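You operate a simulated robot arm through the tools that you are given. There is no shell and no other tool. Be economical: measure what you need, move in short steps, check, and stop when the job is done.

Carry out the task below with a simulated robot arm. There is one attempt and no reset: what you move stays moved.

JOB
Unlock the washer's keys and spin the wet wash again at 1200.
Fine: switch the washer off when it is done; leave the door shut.

Only the result counts: the job must be done as asked and must still hold three seconds after the hand-in. Knocking over, shifting, dropping, spilling or breaking anything else fails it.

ROBOT AND FRAMES
A 7-joint arm with a two-finger parallel gripper, fixed in place. Base frame: the origin is at the foot of the arm, x ahead of it, y to its left, z up. Readings come in m, degrees, newtons and seconds.
With the tool pointing down near the work surface it reaches from about 0.16 to 0.46 m from the base axis. Its first joint turns from -66.0 to 66.0 degrees. Payload 2.4 kg.
Tool frame: the origin (TCP) lies between the finger pads and is the grasp point; the fingertips stand 0.03 m ahead of it; z points along the fingers, y is the line along which they close. Largest opening 0.094 m; finger width 0.028, thickness 0.01; the body of the gripper, 0.05 by 0.096 m, starts 0.055 m behind the TCP.
Orientation is that of the tool frame in the base frame, as [roll, pitch, yaw] about the fixed x, y, z axes, in that order (R = Rz(yaw) Ry(pitch) Rx(roll)). With the fingers straight down and closing along the base's y, the tool's x points along the base's -x, its y along +y and its z along -z.

CONTROLS
- The arm moves only by the tool step_arm. Its argument "steps" is a list of rows, each a list of 7 numbers: the shift along the base's x, y, z in units of 400 mm (1.0 is 400 mm), then the turn, a rotation vector about the base's x, y, z in units of 120 degrees (1.0 is 120 degrees), then the gripper command, from -1 (shut) to 1 (fully open), values between in proportion. In form: [[tx, ty, tz, ax, ay, az, claw], ...]. A call has 1 to 20 rows; each row is the pose to reach, as a shift and turn from the pose commanded when the call began. A call with a number of a shift or a turn outside -1 to 1 is refused whole. Rows are played at 5 a second. More than 0.05 m and 8.6 degrees between two rows, or a gripper value outside its range, and nothing of the call is played. Where a pose cannot be reached the arm comes as near as it can. A force on the tool above 40 N (or 10 N above the force at the start of the call, whichever is more), or a blocked arm, ends the call early, and 0.2 s more pass. The fingers move at their own pace (about 0.153 m/s each) and stop on an object; they squeeze with about 27 N. The grip force told is the motor's: it shows also when the fingers shut on nothing. Time passes only in rows, and 0.2 s behind the last, so rows that repeat a pose let the fingers close. It gives the time, the measured TCP pose, the force on the tool (base axes), the opening and the grip force at its end, in the units of the frame above (readings bear some noise).
- Cameras (640 x 400 px; columns grow to the right, rows downward): "scene" is fixed at [0.0461, 0.4882, 1.4617]; the picture's right is [-0.50, -0.87, 0.00], its down [-0.38, 0.22, -0.90] and it looks along [0.78, -0.44, -0.44] (base axes); focal length 320 px, centre (320, 200). "wrist" rides on the gripper at [-0.037, 0, -0.058] in the tool frame; the picture's right is [0.00, -1.00, 0.00], its down [0.97, 0.00, -0.24] and it looks along [0.24, 0.00, 0.97] (tool axes); focal length 218 px, centre (320, 200). There is no depth. A picture from a camera that has moved, and an enlarged one, comes with that camera's place and axes in the base frame and with its lens. The place of the scene camera against the robot may be out by one fixed shift of up to 0.025 m in any direction.
- grab_frame(camera): a new picture of that camera. No time passes.
- enlarge(camera, box): a new picture of the part [left, top, right, bottom] of that camera's present view, enlarged. No time passes.
- finish_job(): hands the job in; it is judged then, once.

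Work in short steps. Places have to be worked out from the pictures, the camera data and where the tool is seen: move nearer, look again, correct. Check each grasp and each placing, and mend what went wrong. You have 120 turns and 68 pictures in all, those below and enlarged ones among them. Open the gripper and draw the arm clear of the work before you hand the job in, unless the task says otherwise; then end with one line.

The tools are called after "Call:" as name(argument=value, ...) on one line, values as JSON. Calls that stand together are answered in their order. step_arm: Moves the arm, as the interface text tells. Its arguments: {"type":"object","properties":{"steps":{"type":"array","items":{"type":"array","items":{"type":"number"}}}},"required":["steps"]} The other tools are called the same way: grab_frame (camera) takes a picture; enlarge (camera, box) takes an enlarged picture of a part of a camera's view; finish_job () hands the job in.

At the start:

```text
clock: 0.0
tcp_pos: [0.4283, 0.0791, 1.1958]
ee_rot: [-180.0, 0.0, 179.9]
ft_force: [0.2, 0.1, 0.3]
finger_gap: 0.0939
grasp_force: 0.0
```

scene: 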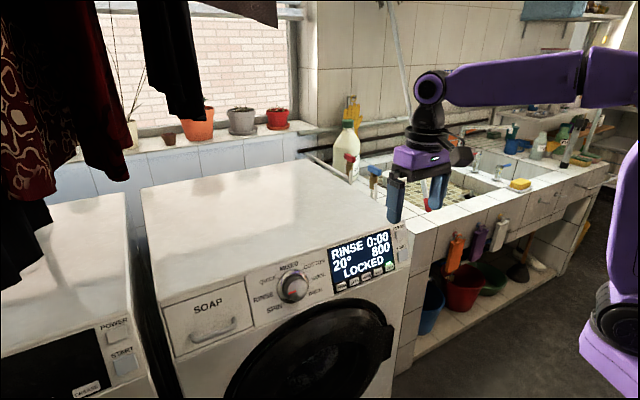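
wrist: 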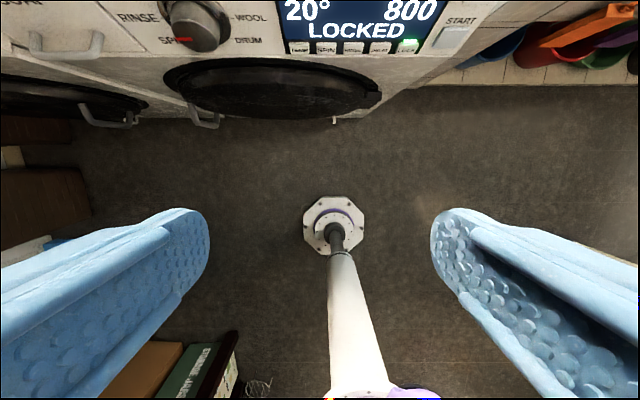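

The washer panel with a dial, display and keys is in view. I enlarge it to read the labels.

Call:
enlarge(camera="scene", box=[240, 215, 420, 328])

Call:
enlarge(camera="wrist", box=[100, 0, 500, 130])

```text
3.54 times, centred on (330, 272) of scene
camera zoom: at [0.0461, 0.4882, 1.4617], right [-0.5, -0.87, 0.0], down [-0.38, 0.22, -0.9], along [0.78, -0.44, -0.44], focal length 1131 px, centre (285, -53)
```

zoom: 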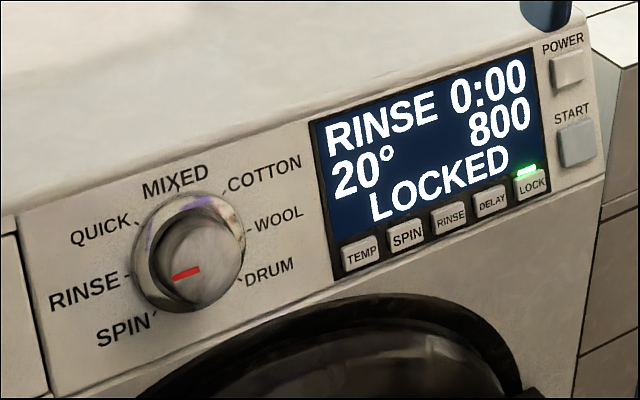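

```text
1.60 times, centred on (300, 65) of wrist
camera zoom: at [0.4655, 0.0801, 1.2541], right [0.0, -1.0, 0.0], down [-0.97, 0.0, 0.24], along [-0.24, 0.0, -0.97], focal length 349 px, centre (352, 416)
```

zoom: 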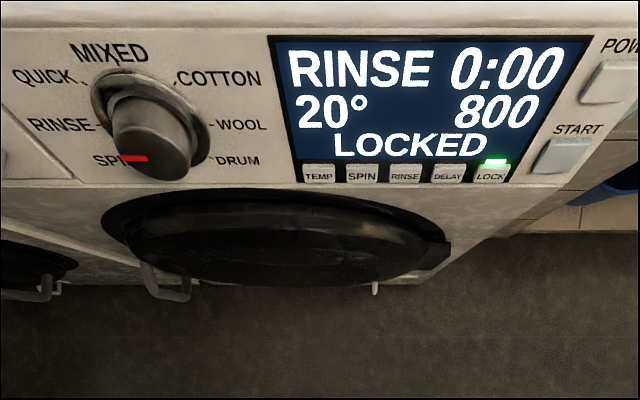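

The LOCK key triangulates to roughly (0.62, -0.06, 0.85) on a panel that faces the robot. I turn the tool to point along +x and bring it in front of the panel, with the fingers shut.

Call:
step_arm(steps=[[-0.01, -0.03, -0.05, 0, -0.0625, 0, -1], [-0.02, -0.06, -0.1, 0, -0.125, 0, -1], [-0.03, -0.09, -0.15, 0, -0.1875, 0, -1], [-0.04, -0.12, -0.2, 0, -0.25, 0, -1], [-0.05, -0.15, -0.25, 0, -0.3125, 0, -1], [-0.06, -0.18, -0.3, 0, -0.375, 0, -1], [-0.07, -0.21, -0.35, 0, -0.4375, 0, -1], [-0.08, -0.24, -0.4, 0, -0.5, 0, -1], [-0.08, -0.27, -0.45, 0, -0.5625, 0, -1], [-0.08, -0.3, -0.5, 0, -0.625, 0, -1], [-0.08, -0.33, -0.55, 0, -0.6875, 0, -1], [-0.08, -0.35, -0.6, 0, -0.75, 0, -1], [-0.08, -0.35, -0.6, 0, -0.75, 0, -1]])

```text
clock: 2.8
tcp_pos: [0.4753, -0.07, 1.0194]
ee_rot: [-99.5, 80.2, -100.9]
ft_force: [-1.1, -0.6, 0.4]
finger_gap: 0.0
grasp_force: 26.8
out of reach, approached as far as the arm can: row 6, 7, 8, 9, 10, 11, 12, 13
```

The arm did not quite reach the commanded pose. I check both views.

Call:
grab_frame(camera="scene")

Call:
grab_frame(camera="wrist")

```text
63 pictures are left
```

scene: 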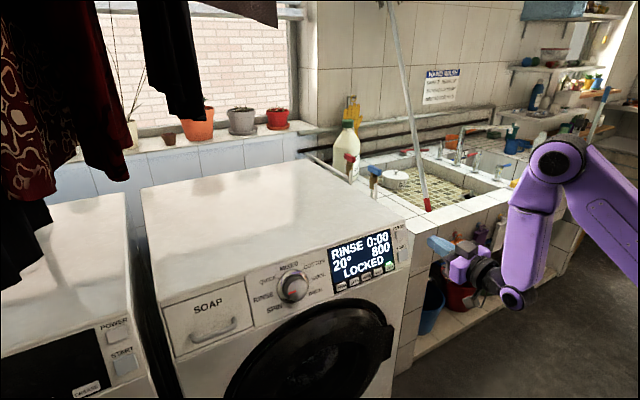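

```text
62 pictures are left
camera wrist: at [0.4185, -0.0628, 1.059], right [-0.03, -0.99, 0.17], down [-0.27, -0.15, -0.95], along [0.96, -0.07, -0.26], focal length 218 px, centre (320, 200)
```

wrist: 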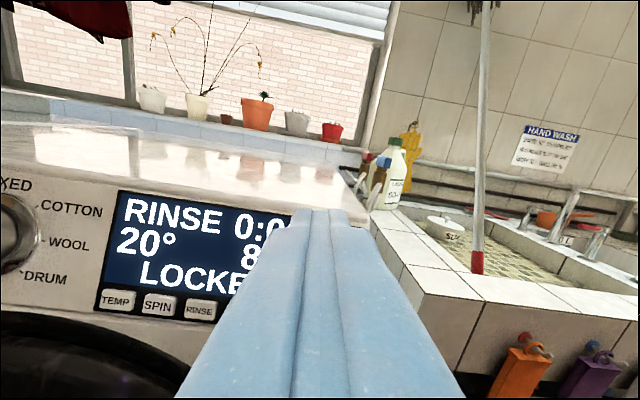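

The view is good; the tool is slightly tilted because the pose was too close in. I move 0.08 m forward so the pose becomes reachable and read the result.

Call:
step_arm(steps=[[0.05, 0, 0, 0, 0, 0, -1], [0.1, 0, 0, 0, 0, 0, -1], [0.15, 0, 0, 0, 0, 0, -1], [0.2, 0, 0, 0, 0, 0, -1], [0.2, 0, 0, 0, 0, 0, -1]])

```text
clock: 4.0
tcp_pos: [0.5358, -0.0559, 1.0249]
ee_rot: [-99.9, 80.2, -101.6]
ft_force: [-0.6, 0.0, 0.1]
finger_gap: 0.0
grasp_force: 27.0
out of reach, approached as far as the arm can: row 2, 3, 4, 5
```

Each call starts from the actual pose. The tool is rolled about 9.5° and points along +x, so I lower it, fix the roll and back off a little.

Call:
step_arm(steps=[[-0.03, 0, -0.05, 0, 0, 0, -1], [-0.06, 0, -0.1, 0.02, 0, 0, -1], [-0.09, 0, -0.15, 0.04, 0, 0, -1], [-0.09, 0, -0.2, 0.06, 0, 0, -1], [-0.09, 0, -0.25, 0.078, 0, 0, -1], [-0.09, 0, -0.3, 0.078, 0, 0, -1], [-0.09, 0, -0.3, 0.078, 0, 0, -1]])

Call:
grab_frame(camera="wrist")

```text
clock: 5.6
tcp_pos: [0.563, -0.0562, 0.9214]
ee_rot: [-108.9, 82.3, -111.2]
ft_force: [0.0, 0.6, 0.9]
finger_gap: 0.0
grasp_force: 26.9
out of reach, approached as far as the arm can: row 2, 3, 4, 5, 6, 7
```

```text
61 pictures are left
camera wrist: at [0.506, -0.0496, 0.961], right [-0.04, -0.99, 0.13], down [-0.29, -0.11, -0.95], along [0.96, -0.08, -0.28], focal length 218 px, centre (320, 200)
```

wrist: 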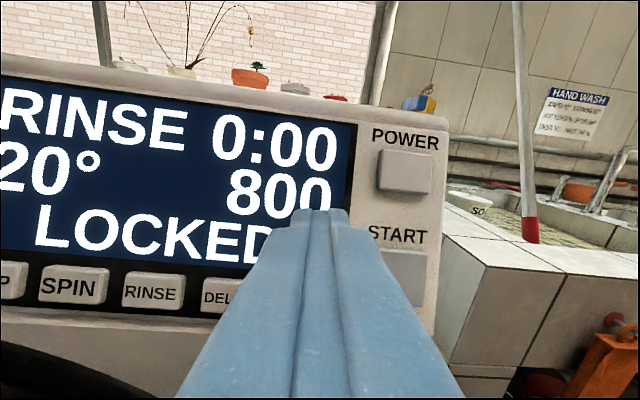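

Triangulation gives SPIN ≈ (0.612, 0.071, 0.862), LOCK ≈ (0.612, -0.060, 0.86), START ≈ (…, -0.107, 0.90). A level tool can't retract far enough, so I tilt the fingers about 25° downward, level the roll and back off.

Call:
step_arm(steps=[[-0.03, 0, 0.02, 0.015, 0.05, 0.006, -1], [-0.06, 0, 0.04, 0.03, 0.1, 0.012, -1], [-0.1, 0, 0.06, 0.045, 0.15, 0.018, -1], [-0.14, 0, 0.06, 0.06, 0.208, 0.024, -1], [-0.14, 0, 0.06, 0.06, 0.208, 0.024, -1]])

Call:
grab_frame(camera="wrist")

```text
clock: 6.8
tcp_pos: [0.5279, -0.0476, 0.9657]
ee_rot: [-173.6, 61.5, -172.7]
ft_force: [-0.1, -0.5, 0.2]
finger_gap: 0.0001
grasp_force: 26.8
out of reach, approached as far as the arm can: row 1, 2, 3, 4, 5
```

```text
60 pictures are left
camera wrist: at [0.4944, -0.0441, 1.0278], right [0.03, -1.0, 0.05], down [-0.67, -0.06, -0.74], along [0.74, -0.01, -0.67], focal length 218 px, centre (320, 200)
```

wrist: 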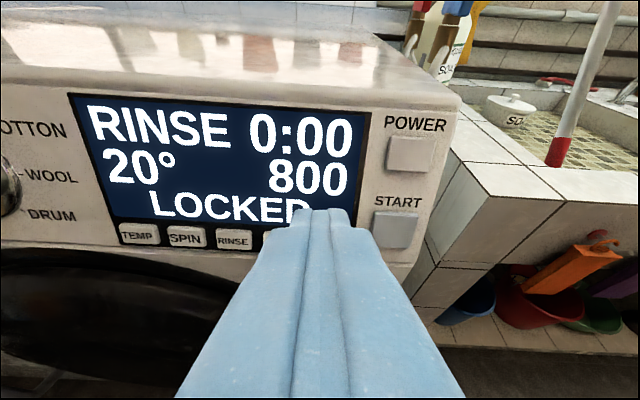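

Readings are consistent: SPIN (0.612, 0.071, 0.866), RINSE y≈0.03, LOCK y≈-0.057, START (0.612, -0.109, 0.893), POWER (0.612, -0.102, 0.957). I go to a pre-press pose in front of LOCK.

Call:
step_arm(steps=[[0.02, -0.01, -0.06, 0.01, 0, -0.007, -1], [0.03, -0.02, -0.12, 0.024, 0, -0.014, -1], [0.04, -0.026, -0.19, 0.024, 0, -0.014, -1], [0.055, -0.026, -0.25, 0.024, 0, -0.014, -1], [0.055, -0.026, -0.25, 0.024, 0, -0.014, -1]])

Call:
grab_frame(camera="wrist")

Call:
enlarge(camera="scene", box=[240, 200, 480, 350])

```text
clock: 8.0
tcp_pos: [0.5778, -0.0523, 0.8786]
ee_rot: [-173.2, 60.9, -174.1]
ft_force: [0.8, -0.3, 0.0]
finger_gap: 0.0
grasp_force: 27.3
out of reach, approached as far as the arm can: row 1, 2, 3, 4, 5
```

```text
59 pictures are left
camera wrist: at [0.5449, -0.0476, 0.9389], right [0.0, -1.0, 0.06], down [-0.68, -0.04, -0.73], along [0.73, -0.04, -0.68], focal length 218 px, centre (320, 200)
```

wrist: 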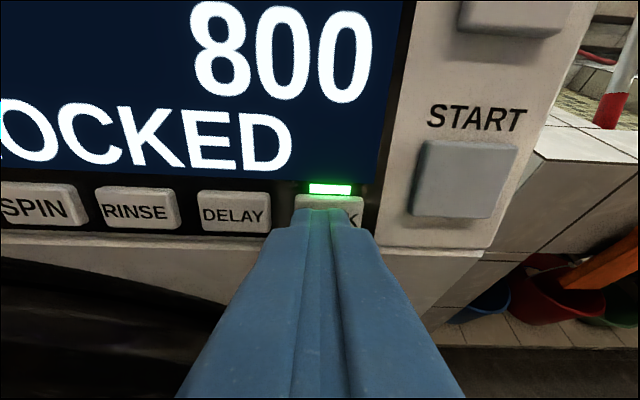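

```text
2.67 times, centred on (360, 275) of scene
camera zoom: at [0.0461, 0.4882, 1.4617], right [-0.5, -0.87, 0.0], down [-0.38, 0.22, -0.9], along [0.78, -0.44, -0.44], focal length 852 px, centre (213, 0)
```

zoom: 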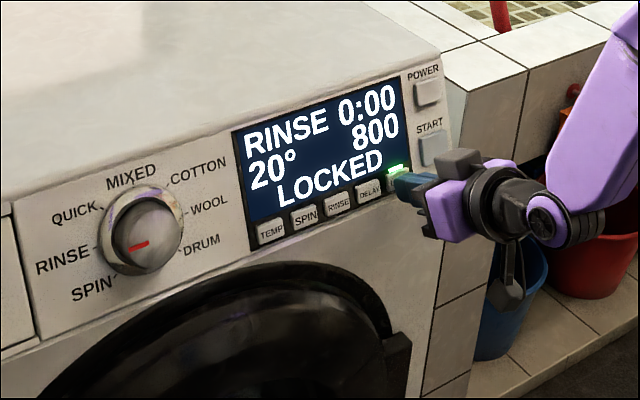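

The fingertip is near LOCK but the arm is at its folding limit. I tilt another 16° (to ~45°) and back off for proper press clearance.

Call:
step_arm(steps=[[-0.02, -0.005, 0.03, 0.01, 0.04, 0, -1], [-0.04, -0.01, 0.04, 0.02, 0.08, 0, -1], [-0.05, -0.01, 0.03, 0.028, 0.133, 0, -1], [-0.0425, -0.01, 0.005, 0.028, 0.133, 0, -1], [-0.0425, -0.01, 0.005, 0.028, 0.133, 0, -1]])

Call:
grab_frame(camera="wrist")

```text
clock: 9.2
tcp_pos: [0.562, -0.0535, 0.88]
ee_rot: [-180.0, 44.9, -179.6]
ft_force: [-0.3, -0.1, -0.7]
finger_gap: 0.0
grasp_force: 27.2
```

```text
57 pictures are left
camera wrist: at [0.5467, -0.0532, 0.948], right [0.01, -1.0, 0.0], down [-0.86, -0.01, -0.52], along [0.52, 0.0, -0.86], focal length 218 px, centre (320, 200)
```

wrist: 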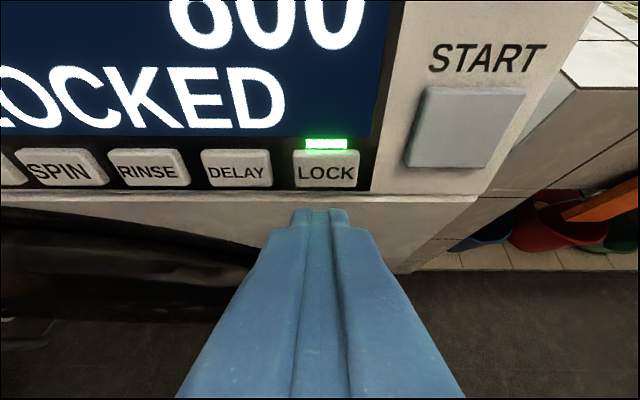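

Reachable now; LOCK re-measured at (0.612, -0.056, 0.869). I press forward in small steps and look.

Call:
step_arm(steps=[[0.025, -0.006, 0, 0, 0, 0, -1], [0.04, -0.006, 0, 0, 0, 0, -1], [0.05, -0.006, 0, 0, 0, 0, -1], [0.06, -0.006, 0, 0, 0, 0, -1]])

Call:
grab_frame(camera="wrist")

```text
clock: 10.2
tcp_pos: [0.585, -0.0562, 0.879]
ee_rot: [179.8, 45.0, -179.7]
ft_force: [-3.2, 0.6, -0.8]
finger_gap: 0.0002
grasp_force: 26.6
```

```text
56 pictures are left
camera wrist: at [0.5694, -0.0557, 0.947], right [0.01, -1.0, 0.0], down [-0.86, 0.0, -0.52], along [0.52, 0.01, -0.86], focal length 218 px, centre (320, 200)
```

wrist: 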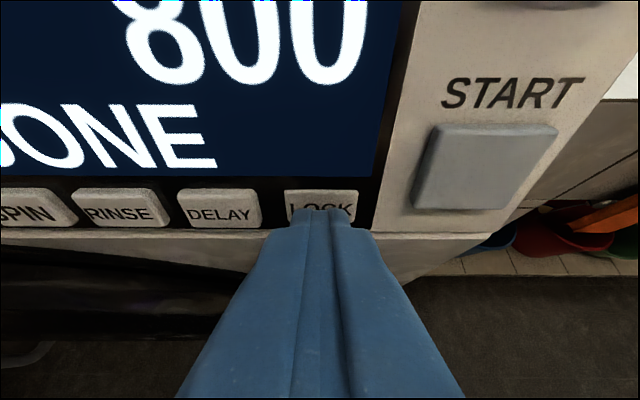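

The display now reads DONE: unlocked. I back off and move left to view the dial, since the program should be chosen before the speed.

Call:
step_arm(steps=[[-0.05, 0, 0.01, 0, 0, 0, -1], [-0.12, 0, 0.06, 0, 0, 0, -1], [-0.2, 0.08, 0.12, 0, 0, 0, -1], [-0.2, 0.18, 0.2, 0, 0, 0, -1], [-0.2, 0.28, 0.26, 0, 0, 0, -1], [-0.2, 0.38, 0.26, 0, 0, 0, -1], [-0.2, 0.48, 0.26, 0, 0, 0, -1], [-0.2, 0.58, 0.26, 0, 0, 0, -1], [-0.2, 0.65, 0.26, 0, 0, 0, -1], [-0.2, 0.65, 0.26, 0, 0, 0, -1]])

Call:
grab_frame(camera="wrist")

Call:
enlarge(camera="scene", box=[240, 200, 480, 350])

```text
refused: row 3 steps farther than a row can; nothing moved
```

```text
55 pictures are left
camera wrist: at [0.5694, -0.0557, 0.947], right [0.01, -1.0, 0.0], down [-0.86, 0.0, -0.52], along [0.52, 0.01, -0.86], focal length 218 px, centre (320, 200)
```

wrist: 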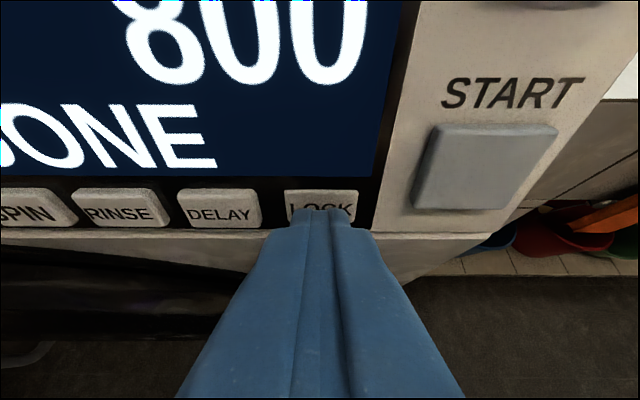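

```text
2.67 times, centred on (360, 275) of scene
camera zoom: at [0.046, 0.4882, 1.4617], right [-0.5, -0.87, 0.0], down [-0.38, 0.22, -0.9], along [0.78, -0.44, -0.44], focal length 852 px, centre (213, 0)
```

zoom: 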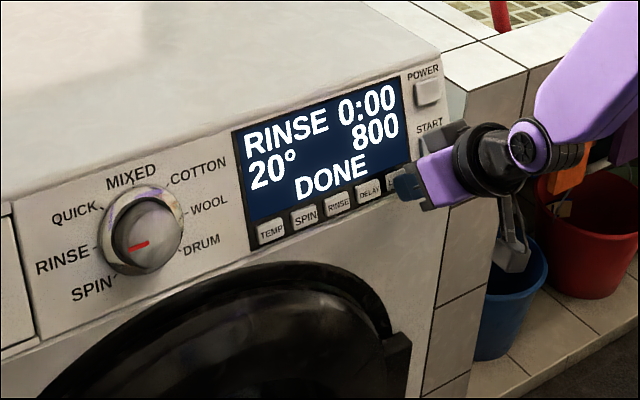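

One row was too long, so nothing moved. I resend it with smaller steps.

Call:
step_arm(steps=[[-0.05, 0, 0.01, 0, 0, 0, -1], [-0.12, 0, 0.06, 0, 0, 0, -1], [-0.16, 0.06, 0.12, 0, 0, 0, -1], [-0.18, 0.13, 0.19, 0, 0, 0, -1], [-0.2, 0.21, 0.25, 0, 0, 0, -1], [-0.2, 0.31, 0.26, 0, 0, 0, -1], [-0.2, 0.41, 0.26, 0, 0, 0, -1], [-0.2, 0.51, 0.26, 0, 0, 0, -1], [-0.2, 0.61, 0.26, 0, 0, 0, -1], [-0.2, 0.65, 0.26, 0, 0, 0, -1], [-0.2, 0.65, 0.26, 0, 0, 0, -1]])

Call:
grab_frame(camera="wrist")

```text
clock: 12.6
tcp_pos: [0.5054, 0.2047, 0.9841]
ee_rot: [179.8, 45.2, -179.8]
ft_force: [0.0, 0.3, 0.5]
finger_gap: 0.0
grasp_force: 26.9
```

```text
53 pictures are left
camera wrist: at [0.49, 0.2053, 1.0518], right [0.01, -1.0, 0.0], down [-0.85, 0.0, -0.52], along [0.52, 0.01, -0.85], focal length 218 px, centre (320, 200)
```

wrist: 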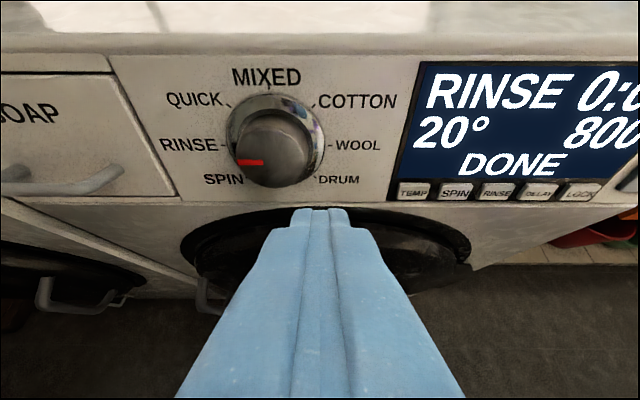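

The dial centre is about (0.60, 0.244, 0.926), with RINSE on its left and SPIN lower left, so it needs about 45° counter-clockwise. I level the tool in front of the dial with the fingers open.

Call:
step_arm(steps=[[0.0, 0.02, -0.02, 0, -0.06, 0, 1], [0.0, 0.04, -0.05, 0, -0.12, 0, 1], [0.01, 0.06, -0.08, 0, -0.18, 0, 1], [0.02, 0.08, -0.11, 0, -0.24, 0, 1], [0.03, 0.1, -0.13, 0, -0.3, 0, 1], [0.045, 0.1, -0.145, 0, -0.36, 0, 1], [0.045, 0.1, -0.145, 0, -0.375, 0, 1], [0.045, 0.1, -0.145, 0, -0.375, 0, 1]])

Call:
grab_frame(camera="wrist")

Call:
grab_frame(camera="scene")

```text
clock: 14.4
tcp_pos: [0.5239, 0.2439, 0.926]
ee_rot: [-35.2, 89.8, -34.8]
ft_force: [-0.7, -0.2, 0.7]
finger_gap: 0.0941
grasp_force: 0.0
```

```text
52 pictures are left
camera wrist: at [0.4658, 0.244, 0.9635], right [0.01, -1.0, 0.0], down [-0.24, 0.0, -0.97], along [0.97, 0.01, -0.24], focal length 218 px, centre (320, 200)
```

wrist: 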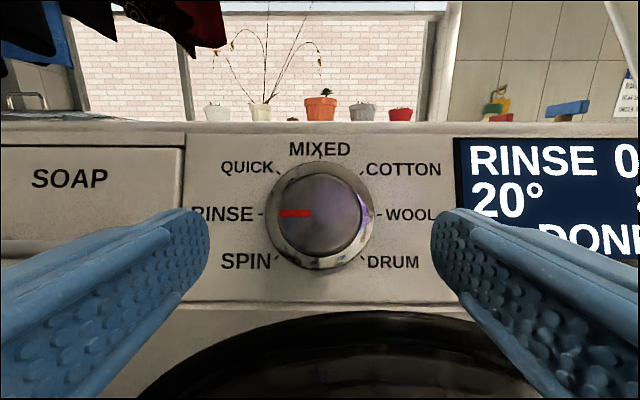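

```text
51 pictures are left
```

scene: 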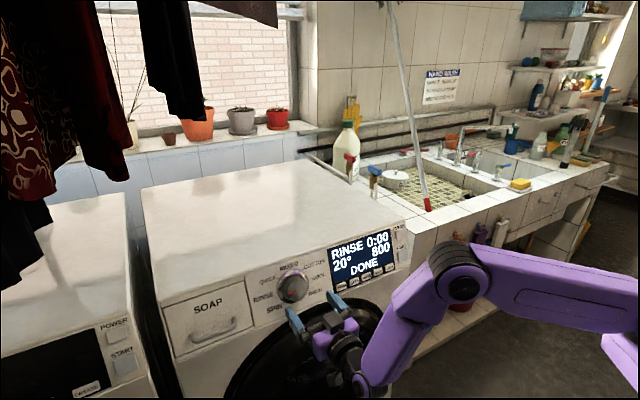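

The pose is well centred. I enlarge to measure the knob precisely.

Call:
enlarge(camera="wrist", box=[220, 150, 420, 275])

Call:
enlarge(camera="scene", box=[250, 250, 378, 330])

```text
3.20 times, centred on (320, 212) of wrist
camera zoom: at [0.4658, 0.244, 0.9635], right [0.01, -1.0, 0.0], down [-0.24, 0.0, -0.97], along [0.97, 0.01, -0.24], focal length 698 px, centre (320, 160)
```

zoom: 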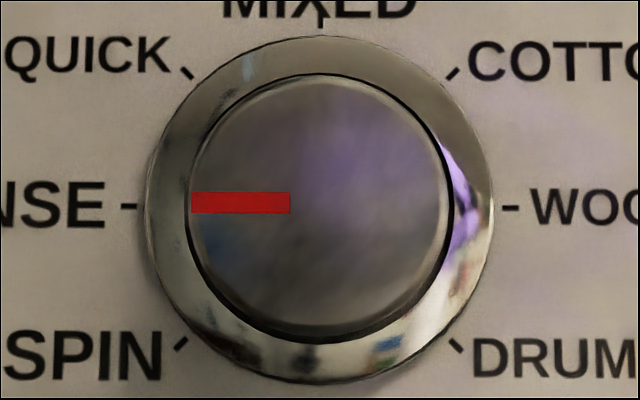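

```text
5.00 times, centred on (314, 290) of scene
camera zoom: at [0.0461, 0.4882, 1.4617], right [-0.5, -0.87, 0.0], down [-0.38, 0.22, -0.9], along [0.78, -0.44, -0.44], focal length 1598 px, centre (350, -250)
```

zoom: 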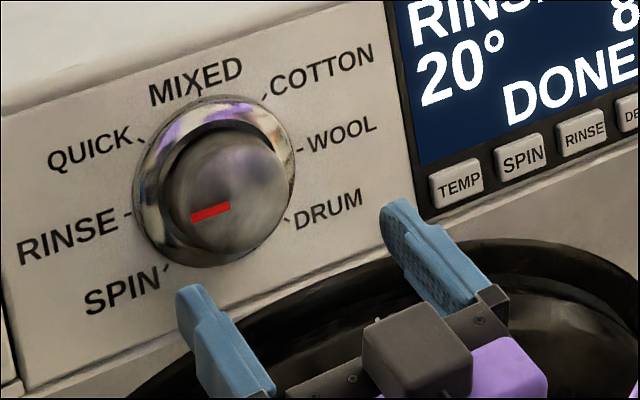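

The dial face is seen square-on from the wrist camera, so the panel leans back about 17° and the knob axis runs along the camera ray, with the cap at about (0.612, 0.245, 0.918). I tilt the tool 17.4° to line up with that axis and approach.

Call:
step_arm(steps=[[0.03, 0.002, 0.006, 0, 0.05, 0, 1], [0.06, 0.004, 0.012, 0, 0.1, 0, 1], [0.093, 0.004, 0.019, 0, 0.145, 0, 1], [0.093, 0.004, 0.019, 0, 0.145, 0, 1]])

Call:
grab_frame(camera="wrist")

Call:
enlarge(camera="scene", box=[250, 250, 378, 330])

```text
clock: 15.4
tcp_pos: [0.56, 0.2445, 0.9341]
ee_rot: [-179.8, 72.7, -179.2]
ft_force: [0.7, -0.2, -0.1]
finger_gap: 0.0941
grasp_force: 0.0
```

```text
48 pictures are left
camera wrist: at [0.5159, 0.2458, 0.9867], right [0.01, -1.0, 0.0], down [-0.52, -0.01, -0.86], along [0.86, 0.01, -0.52], focal length 218 px, centre (320, 200)
```

wrist: 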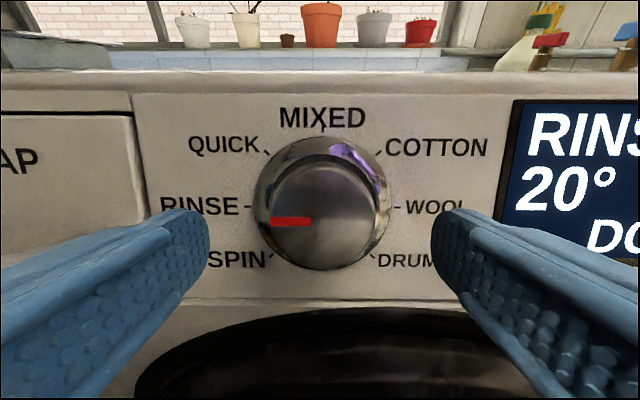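

```text
5.00 times, centred on (314, 290) of scene
camera zoom: at [0.0461, 0.4882, 1.4617], right [-0.5, -0.87, 0.0], down [-0.38, 0.22, -0.9], along [0.78, -0.44, -0.44], focal length 1598 px, centre (350, -250)
```

zoom: 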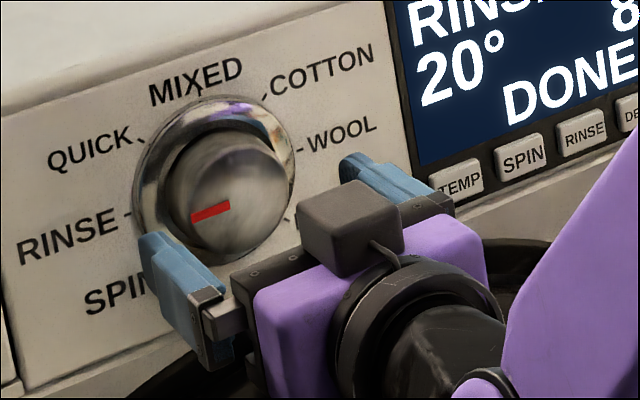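

Re-measurement agrees: cap (0.6127, 0.246, 0.917), base x = 0.634. I advance along the axis so the fingertips overlap the cap by about 11 mm, then close.

Call:
step_arm(steps=[[0.03, 0.003, -0.01, 0, 0, 0, 1], [0.06, 0.003, -0.019, 0, 0, 0, 1], [0.075, 0.003, -0.024, 0, 0, 0, 1], [0.087, 0.003, -0.028, 0, 0, 0, 1], [0.087, 0.003, -0.028, 0, 0, 0, 1]])

Call:
step_arm(steps=[[0, 0, 0, 0, 0, 0, 0.3], [0, 0, 0, 0, 0, 0, -0.1], [0, 0, 0, 0, 0, 0, -1], [0, 0, 0, 0, 0, 0, -1]])

Call:
grab_frame(camera="wrist")

```text
clock: 16.6
tcp_pos: [0.5941, 0.2466, 0.9217]
ee_rot: [-179.8, 72.6, -179.2]
ft_force: [-0.6, 0.2, 0.0]
finger_gap: 0.0941
grasp_force: 0.1
```

```text
clock: 17.6
tcp_pos: [0.594, 0.2441, 0.922]
ee_rot: [-179.8, 72.7, -179.6]
ft_force: [-6.5, -12.6, 2.5]
finger_gap: 0.0567
grasp_force: 44.6
```

```text
46 pictures are left
camera wrist: at [0.5501, 0.2451, 0.9754], right [0.0, -1.0, 0.0], down [-0.52, 0.0, -0.86], along [0.86, 0.0, -0.52], focal length 218 px, centre (320, 200)
```

wrist: 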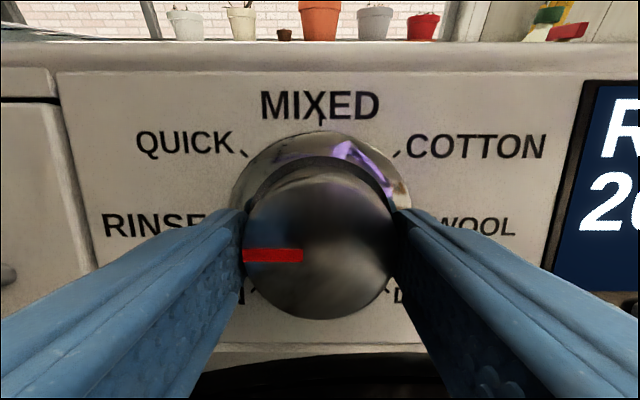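

The knob is gripped (gap 0.0567 m). I relieve the small sideways offset and turn 45° counter-clockwise about the knob axis.

Call:
step_arm(steps=[[0, -0.006, 0, 0, 0, 0, -1], [0, -0.006, 0, -0.0596, 0, 0.0188, -1], [0, -0.006, 0, -0.119, 0, 0.0375, -1], [0, -0.006, 0, -0.179, 0, 0.0563, -1], [0, -0.006, 0, -0.2385, 0, 0.075, -1], [0, -0.006, 0, -0.298, 0, 0.0938, -1], [0, -0.006, 0, -0.358, 0, 0.1125, -1], [0, -0.006, 0, -0.358, 0, 0.1125, -1]])

Call:
enlarge(camera="scene", box=[240, 215, 420, 328])

Call:
grab_frame(camera="wrist")

```text
clock: 19.4
tcp_pos: [0.5952, 0.2444, 0.9225]
ee_rot: [-114.2, 42.3, -106.3]
ft_force: [-6.5, -6.6, -1.4]
finger_gap: 0.0568
grasp_force: 44.7
```

```text
3.54 times, centred on (330, 272) of scene
camera zoom: at [0.0459, 0.488, 1.4618], right [-0.5, -0.87, 0.0], down [-0.38, 0.22, -0.9], along [0.78, -0.44, -0.44], focal length 1131 px, centre (285, -53)
```

zoom: 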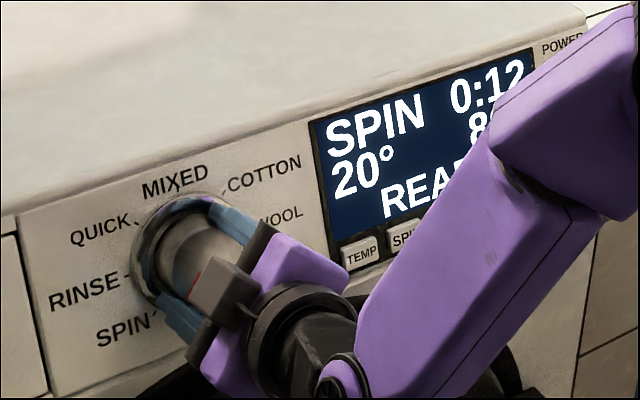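

```text
44 pictures are left
camera wrist: at [0.5469, 0.2709, 0.9656], right [0.22, -0.7, 0.68], down [-0.43, -0.69, -0.58], along [0.88, -0.16, -0.46], focal length 218 px, centre (320, 200)
```

wrist: 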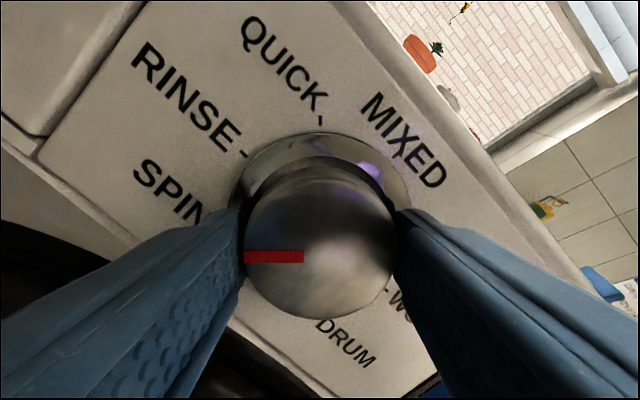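

The display shows SPIN 0:12, READY. I open, back out along the axis, then unroll the tool.

Call:
step_arm(steps=[[0, 0, 0, 0, 0, 0, 0.3], [0, 0, 0, 0, 0, 0, 1], [0, 0, 0, 0, 0, 0, 1], [-0.06, 0, 0.019, 0, 0, 0, 1], [-0.12, 0, 0.038, 0, 0, 0, 1], [-0.16, 0, 0.05, 0, 0, 0, 1], [-0.16, 0, 0.05, 0.0596, 0, -0.0188, 1], [-0.16, 0, 0.05, 0.119, 0, -0.0375, 1], [-0.16, 0, 0.05, 0.179, 0, -0.0563, 1], [-0.16, 0, 0.05, 0.2385, 0, -0.075, 0], [-0.16, 0, 0.05, 0.298, 0, -0.0938, -1], [-0.16, 0, 0.05, 0.358, 0, -0.1125, -1], [-0.16, 0, 0.05, 0.358, 0, -0.1125, -1]])

Call:
enlarge(camera="scene", box=[240, 215, 420, 328])

```text
clock: 22.2
tcp_pos: [0.5316, 0.2441, 0.9415]
ee_rot: [179.8, 72.7, -179.8]
ft_force: [0.1, 0.4, 0.1]
finger_gap: 0.0
grasp_force: 27.2
```

```text
3.54 times, centred on (330, 272) of scene
camera zoom: at [0.0461, 0.4882, 1.4617], right [-0.5, -0.87, 0.0], down [-0.38, 0.22, -0.9], along [0.78, -0.44, -0.44], focal length 1131 px, centre (285, -53)
```

zoom: 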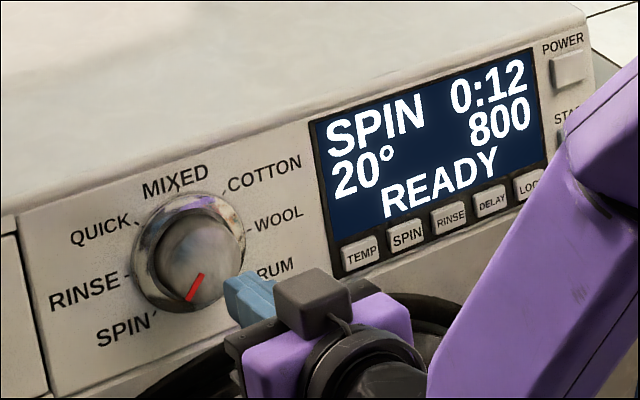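

SPIN at 800, READY. I now move to the pre-press pose in front of the SPIN key (TCP ≈ 0.555, 0.071, 0.879; 45° tilt).

Call:
step_arm(steps=[[-0.02, -0.05, 0.02, 0, 0.058, 0, -1], [-0.02, -0.14, 0.02, 0, 0.116, 0, -1], [-0.02, -0.23, 0.0, 0, 0.174, 0, -1], [-0.02, -0.32, -0.04, 0, 0.231, 0, -1], [0.0, -0.4, -0.09, 0, 0.231, 0, -1], [0.03, -0.4325, -0.14, 0, 0.231, 0, -1], [0.058, -0.4325, -0.156, 0, 0.231, 0, -1], [0.058, -0.4325, -0.156, 0, 0.231, 0, -1]])

Call:
grab_frame(camera="wrist")

```text
clock: 24.0
tcp_pos: [0.5548, 0.0706, 0.8808]
ee_rot: [179.8, 45.0, -179.8]
ft_force: [0.4, 0.8, 0.3]
finger_gap: 0.0
grasp_force: 27.4
```

```text
42 pictures are left
camera wrist: at [0.5401, 0.0707, 0.9479], right [0.01, -1.0, 0.0], down [-0.86, -0.01, -0.52], along [0.52, 0.01, -0.86], focal length 218 px, centre (320, 200)
```

wrist: 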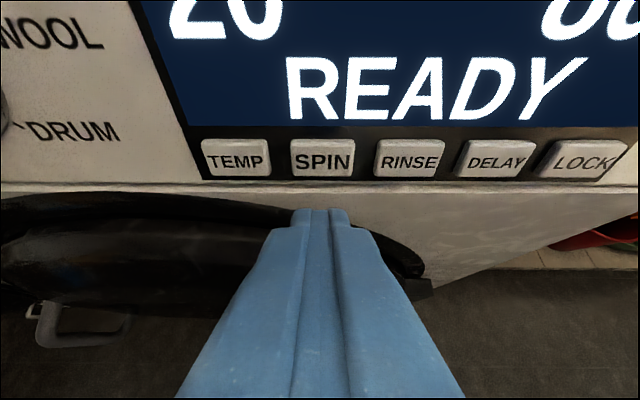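

Aligned with SPIN. I tap it once, back out, and read the display.

Call:
step_arm(steps=[[0.035, 0, -0.003, 0, 0, 0, -1], [0.06, 0, -0.003, 0, 0, 0, -1], [0.07, 0, -0.003, 0, 0, 0, -1], [0.077, 0, -0.003, 0, 0, 0, -1], [0.05, 0, -0.003, 0, 0, 0, -1], [0.0, 0, 0, 0, 0, 0, -1], [0.0, 0, 0, 0, 0, 0, -1]])

Call:
enlarge(camera="scene", box=[240, 215, 420, 328])

```text
clock: 25.6
tcp_pos: [0.5545, 0.0719, 0.8812]
ee_rot: [179.7, 45.1, -179.8]
ft_force: [-0.5, 0.0, 0.5]
finger_gap: 0.0001
grasp_force: 27.5
```

```text
3.54 times, centred on (330, 272) of scene
camera zoom: at [0.0461, 0.4882, 1.4617], right [-0.5, -0.87, 0.0], down [-0.38, 0.22, -0.9], along [0.78, -0.44, -0.44], focal length 1131 px, centre (285, -53)
```

zoom: 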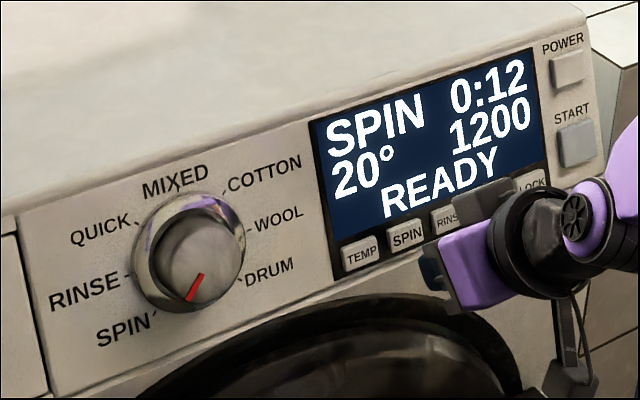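

1200 is set. Next START, which I place at about (0.619, -0.113, 0.887); I move to its pre-press pose and look.

Call:
step_arm(steps=[[-0.03, -0.04, 0.02, 0, 0, 0, -1], [-0.03, -0.13, 0.04, 0, 0, 0, -1], [-0.03, -0.24, 0.04, 0, 0, 0, -1], [-0.03, -0.35, 0.04, 0, 0, 0, -1], [-0.01, -0.44, 0.04, 0, 0, 0, -1], [0.0, -0.46, 0.04, 0, 0, 0, -1], [0.0, -0.46, 0.04, 0, 0, 0, -1]])

Call:
grab_frame(camera="wrist")

```text
clock: 27.2
tcp_pos: [0.5491, -0.0681, 0.8957]
ee_rot: [-179.7, 45.0, 179.3]
ft_force: [-0.1, 0.4, 0.9]
finger_gap: 0.0
grasp_force: 26.9
out of reach, approached as far as the arm can: row 4, 5, 6, 7
```

```text
40 pictures are left
camera wrist: at [0.5347, -0.0666, 0.9642], right [-0.02, -1.0, 0.0], down [-0.86, 0.01, -0.52], along [0.52, -0.01, -0.86], focal length 218 px, centre (320, 200)
```

wrist: 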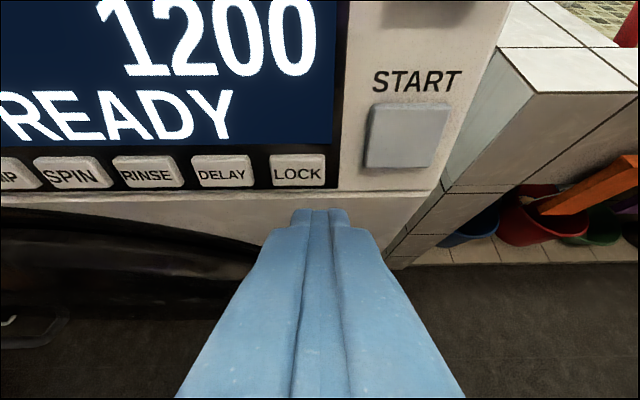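

The arm hit a limit at y ≈ -0.068 with straight yaw. I yaw the tool about 11° to the right while moving toward START.

Call:
step_arm(steps=[[0.0, -0.03, 0.03, 0, 0, -0.03, -1], [0.0, -0.06, 0.03, 0, 0, -0.06, -1], [0.01, -0.095, 0.02, 0, 0, -0.092, -1], [0.015, -0.095, 0.01, 0, 0, -0.092, -1], [0.015, -0.095, 0.01, 0, 0, -0.092, -1]])

Call:
grab_frame(camera="wrist")

```text
clock: 28.4
tcp_pos: [0.555, -0.1054, 0.901]
ee_rot: [179.8, 45.1, 169.2]
ft_force: [-0.2, 1.2, 0.5]
finger_gap: 0.0
grasp_force: 26.9
```

```text
39 pictures are left
camera wrist: at [0.5412, -0.1034, 0.9675], right [-0.18, -0.98, 0.0], down [-0.84, 0.16, -0.52], along [0.51, -0.09, -0.86], focal length 218 px, centre (320, 200)
```

wrist: 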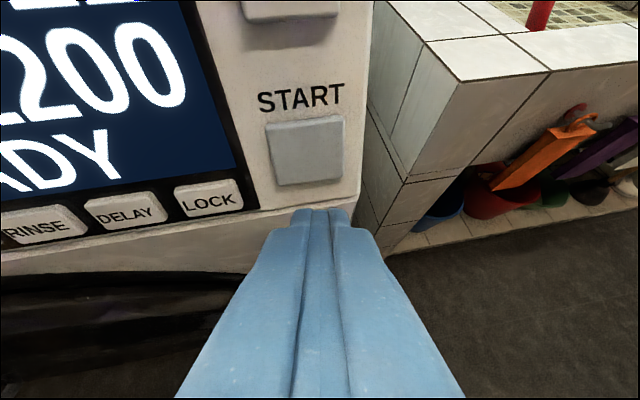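

START is at (0.619, -0.110, 0.887), lined up with the fingertip. I press it, back off and check the display.

Call:
step_arm(steps=[[0.04, 0, -0.007, 0, 0, 0, -1], [0.075, 0, -0.007, 0, 0, 0, -1], [0.085, 0, -0.007, 0, 0, 0, -1], [0.095, 0, -0.007, 0, 0, 0, -1], [0.103, 0, -0.007, 0, 0, 0, -1], [0.06, 0, -0.007, 0, 0, 0, -1], [0.0, 0, 0, 0, 0, 0, -1], [0.0, 0, 0, 0, 0, 0, -1]])

Call:
enlarge(camera="scene", box=[240, 215, 420, 328])

```text
clock: 29.6
tcp_pos: [0.5914, -0.1075, 0.8964]
ee_rot: [179.9, 44.3, 169.3]
ft_force: [-21.7, 1.6, 16.4]
finger_gap: 0.0
grasp_force: 27.0
stopped in row 5: the force on the tool passed its limit (the readings are from after the stop); the commanded pose is now the measured one
```

```text
3.54 times, centred on (330, 272) of scene
camera zoom: at [0.0452, 0.4883, 1.4617], right [-0.5, -0.87, 0.0], down [-0.38, 0.22, -0.9], along [0.78, -0.44, -0.44], focal length 1131 px, centre (285, -53)
```

zoom: 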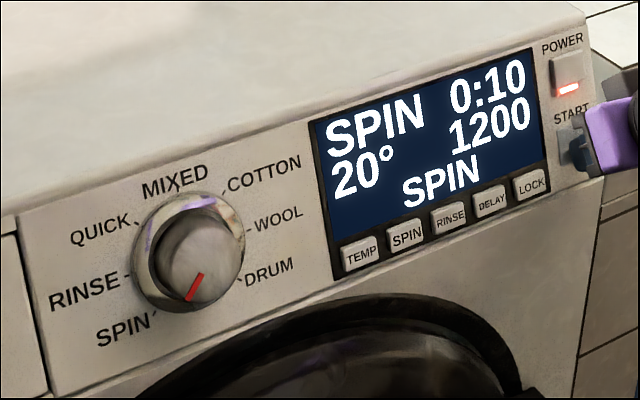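

The spin runs at 1200 with the countdown at 0:10. I back off and wait in front of POWER, which I place at (0.636, -0.110, 0.948).

Call:
step_arm(steps=[[-0.05, 0, 0.01, 0, 0, 0, -1], [-0.09, 0, 0.05, 0, 0, 0, -1], [-0.09, 0, 0.12, 0, 0, 0, -1], [-0.07, 0.005, 0.16, 0, 0, 0, -1], [-0.07, 0.005, 0.16, 0, 0, 0, -1], [-0.07, 0.005, 0.16, 0, 0, 0, -1]])

Call:
grab_frame(camera="wrist")

```text
clock: 31.0
tcp_pos: [0.5661, -0.1038, 0.9613]
ee_rot: [179.7, 44.4, 169.2]
ft_force: [1.0, 0.7, 0.4]
finger_gap: 0.0001
grasp_force: 27.2
```

```text
37 pictures are left
camera wrist: at [0.5525, -0.1002, 1.0288], right [-0.18, -0.98, 0.0], down [-0.85, 0.16, -0.51], along [0.5, -0.09, -0.86], focal length 218 px, centre (320, 200)
```

wrist: 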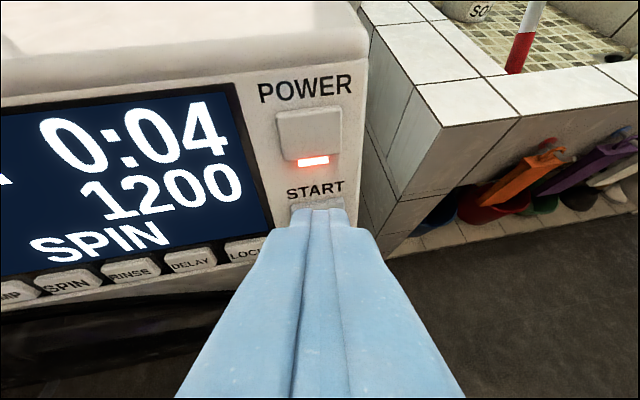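

0:04 remains; POWER measures (0.636, -0.110, 0.952), aligned. I wait about 3 s for the end of the spin.

Call:
step_arm(steps=[[0, 0, 0, 0, 0, 0, -1], [0, 0, 0, 0, 0, 0, -1], [0, 0, 0, 0, 0, 0, -1], [0, 0, 0, 0, 0, 0, -1], [0, 0, 0, 0, 0, 0, -1], [0, 0, 0, 0, 0, 0, -1], [0, 0, 0, 0, 0, 0, -1], [0, 0, 0, 0, 0, 0, -1], [0, 0, 0, 0, 0, 0, -1], [0, 0, 0, 0, 0, 0, -1], [0, 0, 0, 0, 0, 0, -1], [0, 0, 0, 0, 0, 0, -1], [0, 0, 0, 0, 0, 0, -1], [0, 0, 0, 0, 0, 0, -1]])

Call:
grab_frame(camera="wrist")

Call:
enlarge(camera="scene", box=[240, 215, 420, 328])

```text
clock: 34.0
tcp_pos: [0.5658, -0.1035, 0.9603]
ee_rot: [179.7, 44.4, 169.3]
ft_force: [-0.3, 0.4, 0.0]
finger_gap: 0.0
grasp_force: 27.2
```

```text
36 pictures are left
camera wrist: at [0.5524, -0.1003, 1.0287], right [-0.18, -0.98, 0.0], down [-0.85, 0.16, -0.51], along [0.5, -0.09, -0.86], focal length 218 px, centre (320, 200)
```

wrist: 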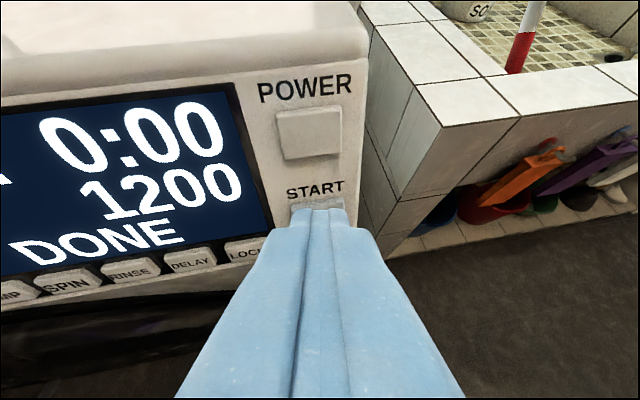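

```text
3.54 times, centred on (330, 272) of scene
camera zoom: at [0.0461, 0.4882, 1.4617], right [-0.5, -0.87, 0.0], down [-0.38, 0.22, -0.9], along [0.78, -0.44, -0.44], focal length 1131 px, centre (285, -53)
```

zoom: 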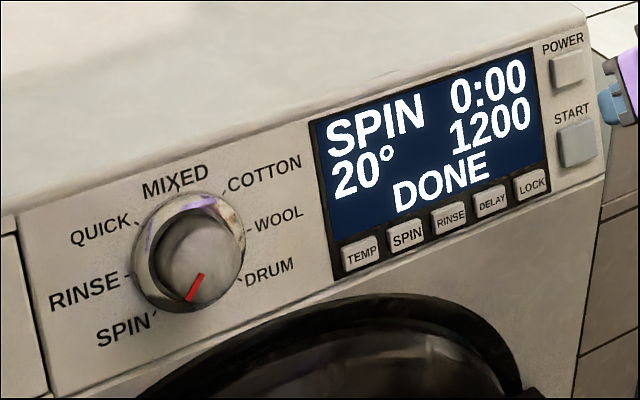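

DONE at 0:00. Now I press POWER.

Call:
step_arm(steps=[[0.05, 0, 0.003, 0, 0, 0, -1], [0.08, 0, 0.003, 0, 0, 0, -1], [0.09, 0, 0.003, 0, 0, 0, -1], [0.098, 0, 0.003, 0, 0, 0, -1]])

Call:
grab_frame(camera="wrist")

```text
clock: 35.0
tcp_pos: [0.6039, -0.1036, 0.9606]
ee_rot: [179.8, 44.3, 169.2]
ft_force: [-0.2, 0.6, -0.3]
finger_gap: 0.0001
grasp_force: 26.6
```

```text
34 pictures are left
camera wrist: at [0.5906, -0.1018, 1.0294], right [-0.18, -0.98, 0.0], down [-0.85, 0.16, -0.51], along [0.5, -0.09, -0.86], focal length 218 px, centre (320, 200)
```

wrist: 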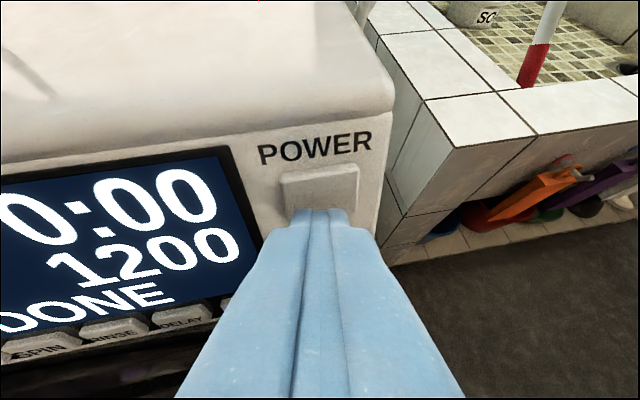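

Not yet touching. I go on in 3 mm steps.

Call:
step_arm(steps=[[0.007, 0, 0, 0, 0, 0, -1], [0.014, 0, 0, 0, 0, 0, -1], [0.02, 0, 0, 0, 0, 0, -1]])

Call:
grab_frame(camera="wrist")

```text
clock: 35.8
tcp_pos: [0.6111, -0.1032, 0.9605]
ee_rot: [179.8, 44.5, 169.3]
ft_force: [-3.4, -0.3, -0.4]
finger_gap: 0.0
grasp_force: 27.3
```

```text
33 pictures are left
camera wrist: at [0.598, -0.1012, 1.0283], right [-0.18, -0.98, 0.0], down [-0.85, 0.16, -0.51], along [0.5, -0.09, -0.86], focal length 218 px, centre (320, 200)
```

wrist: 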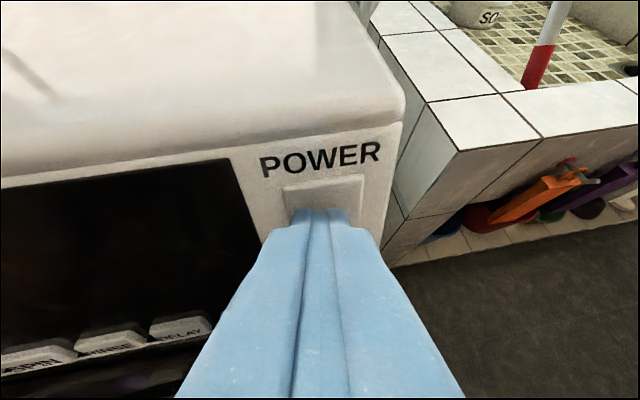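

The display is dark: it is off. I back away, open the gripper and check.

Call:
step_arm(steps=[[-0.05, 0, 0.01, 0, 0, 0, -1], [-0.14, 0, 0.05, 0, 0, 0, -1], [-0.24, 0, 0.09, 0, 0, 0, -1], [-0.3, 0, 0.16, 0, 0, 0, 0], [-0.33, 0, 0.24, 0, 0, 0, 1], [-0.33, 0, 0.34, 0, 0, 0, 1], [-0.33, 0, 0.4, 0, 0, 0, 1], [-0.33, 0, 0.4, 0, 0, 0, 1]])

Call:
grab_frame(camera="scene")

```text
clock: 37.6
tcp_pos: [0.4801, -0.1041, 1.1207]
ee_rot: [179.8, 44.4, 169.3]
ft_force: [0.5, -0.7, -0.3]
finger_gap: 0.0939
grasp_force: 0.0
```

```text
32 pictures are left
```

scene: 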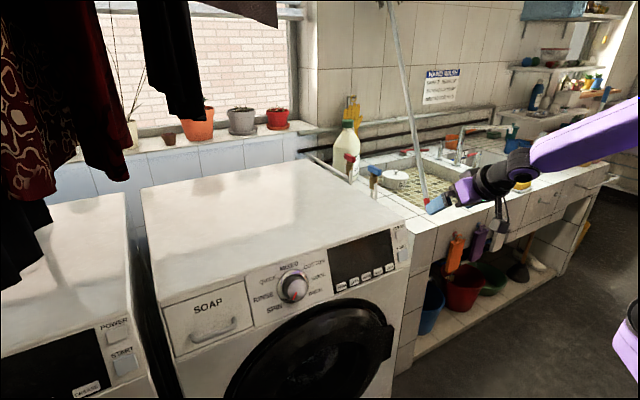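

The washer is off, the door is shut, nothing else has been disturbed and the arm is clear. I hand the job in.

Call:
finish_job()

```text
The job is handed in.
```

I unlocked the washer's keys and ran the spin again at 1200 until the display showed DONE. I then switched the washer off and left the door shut.
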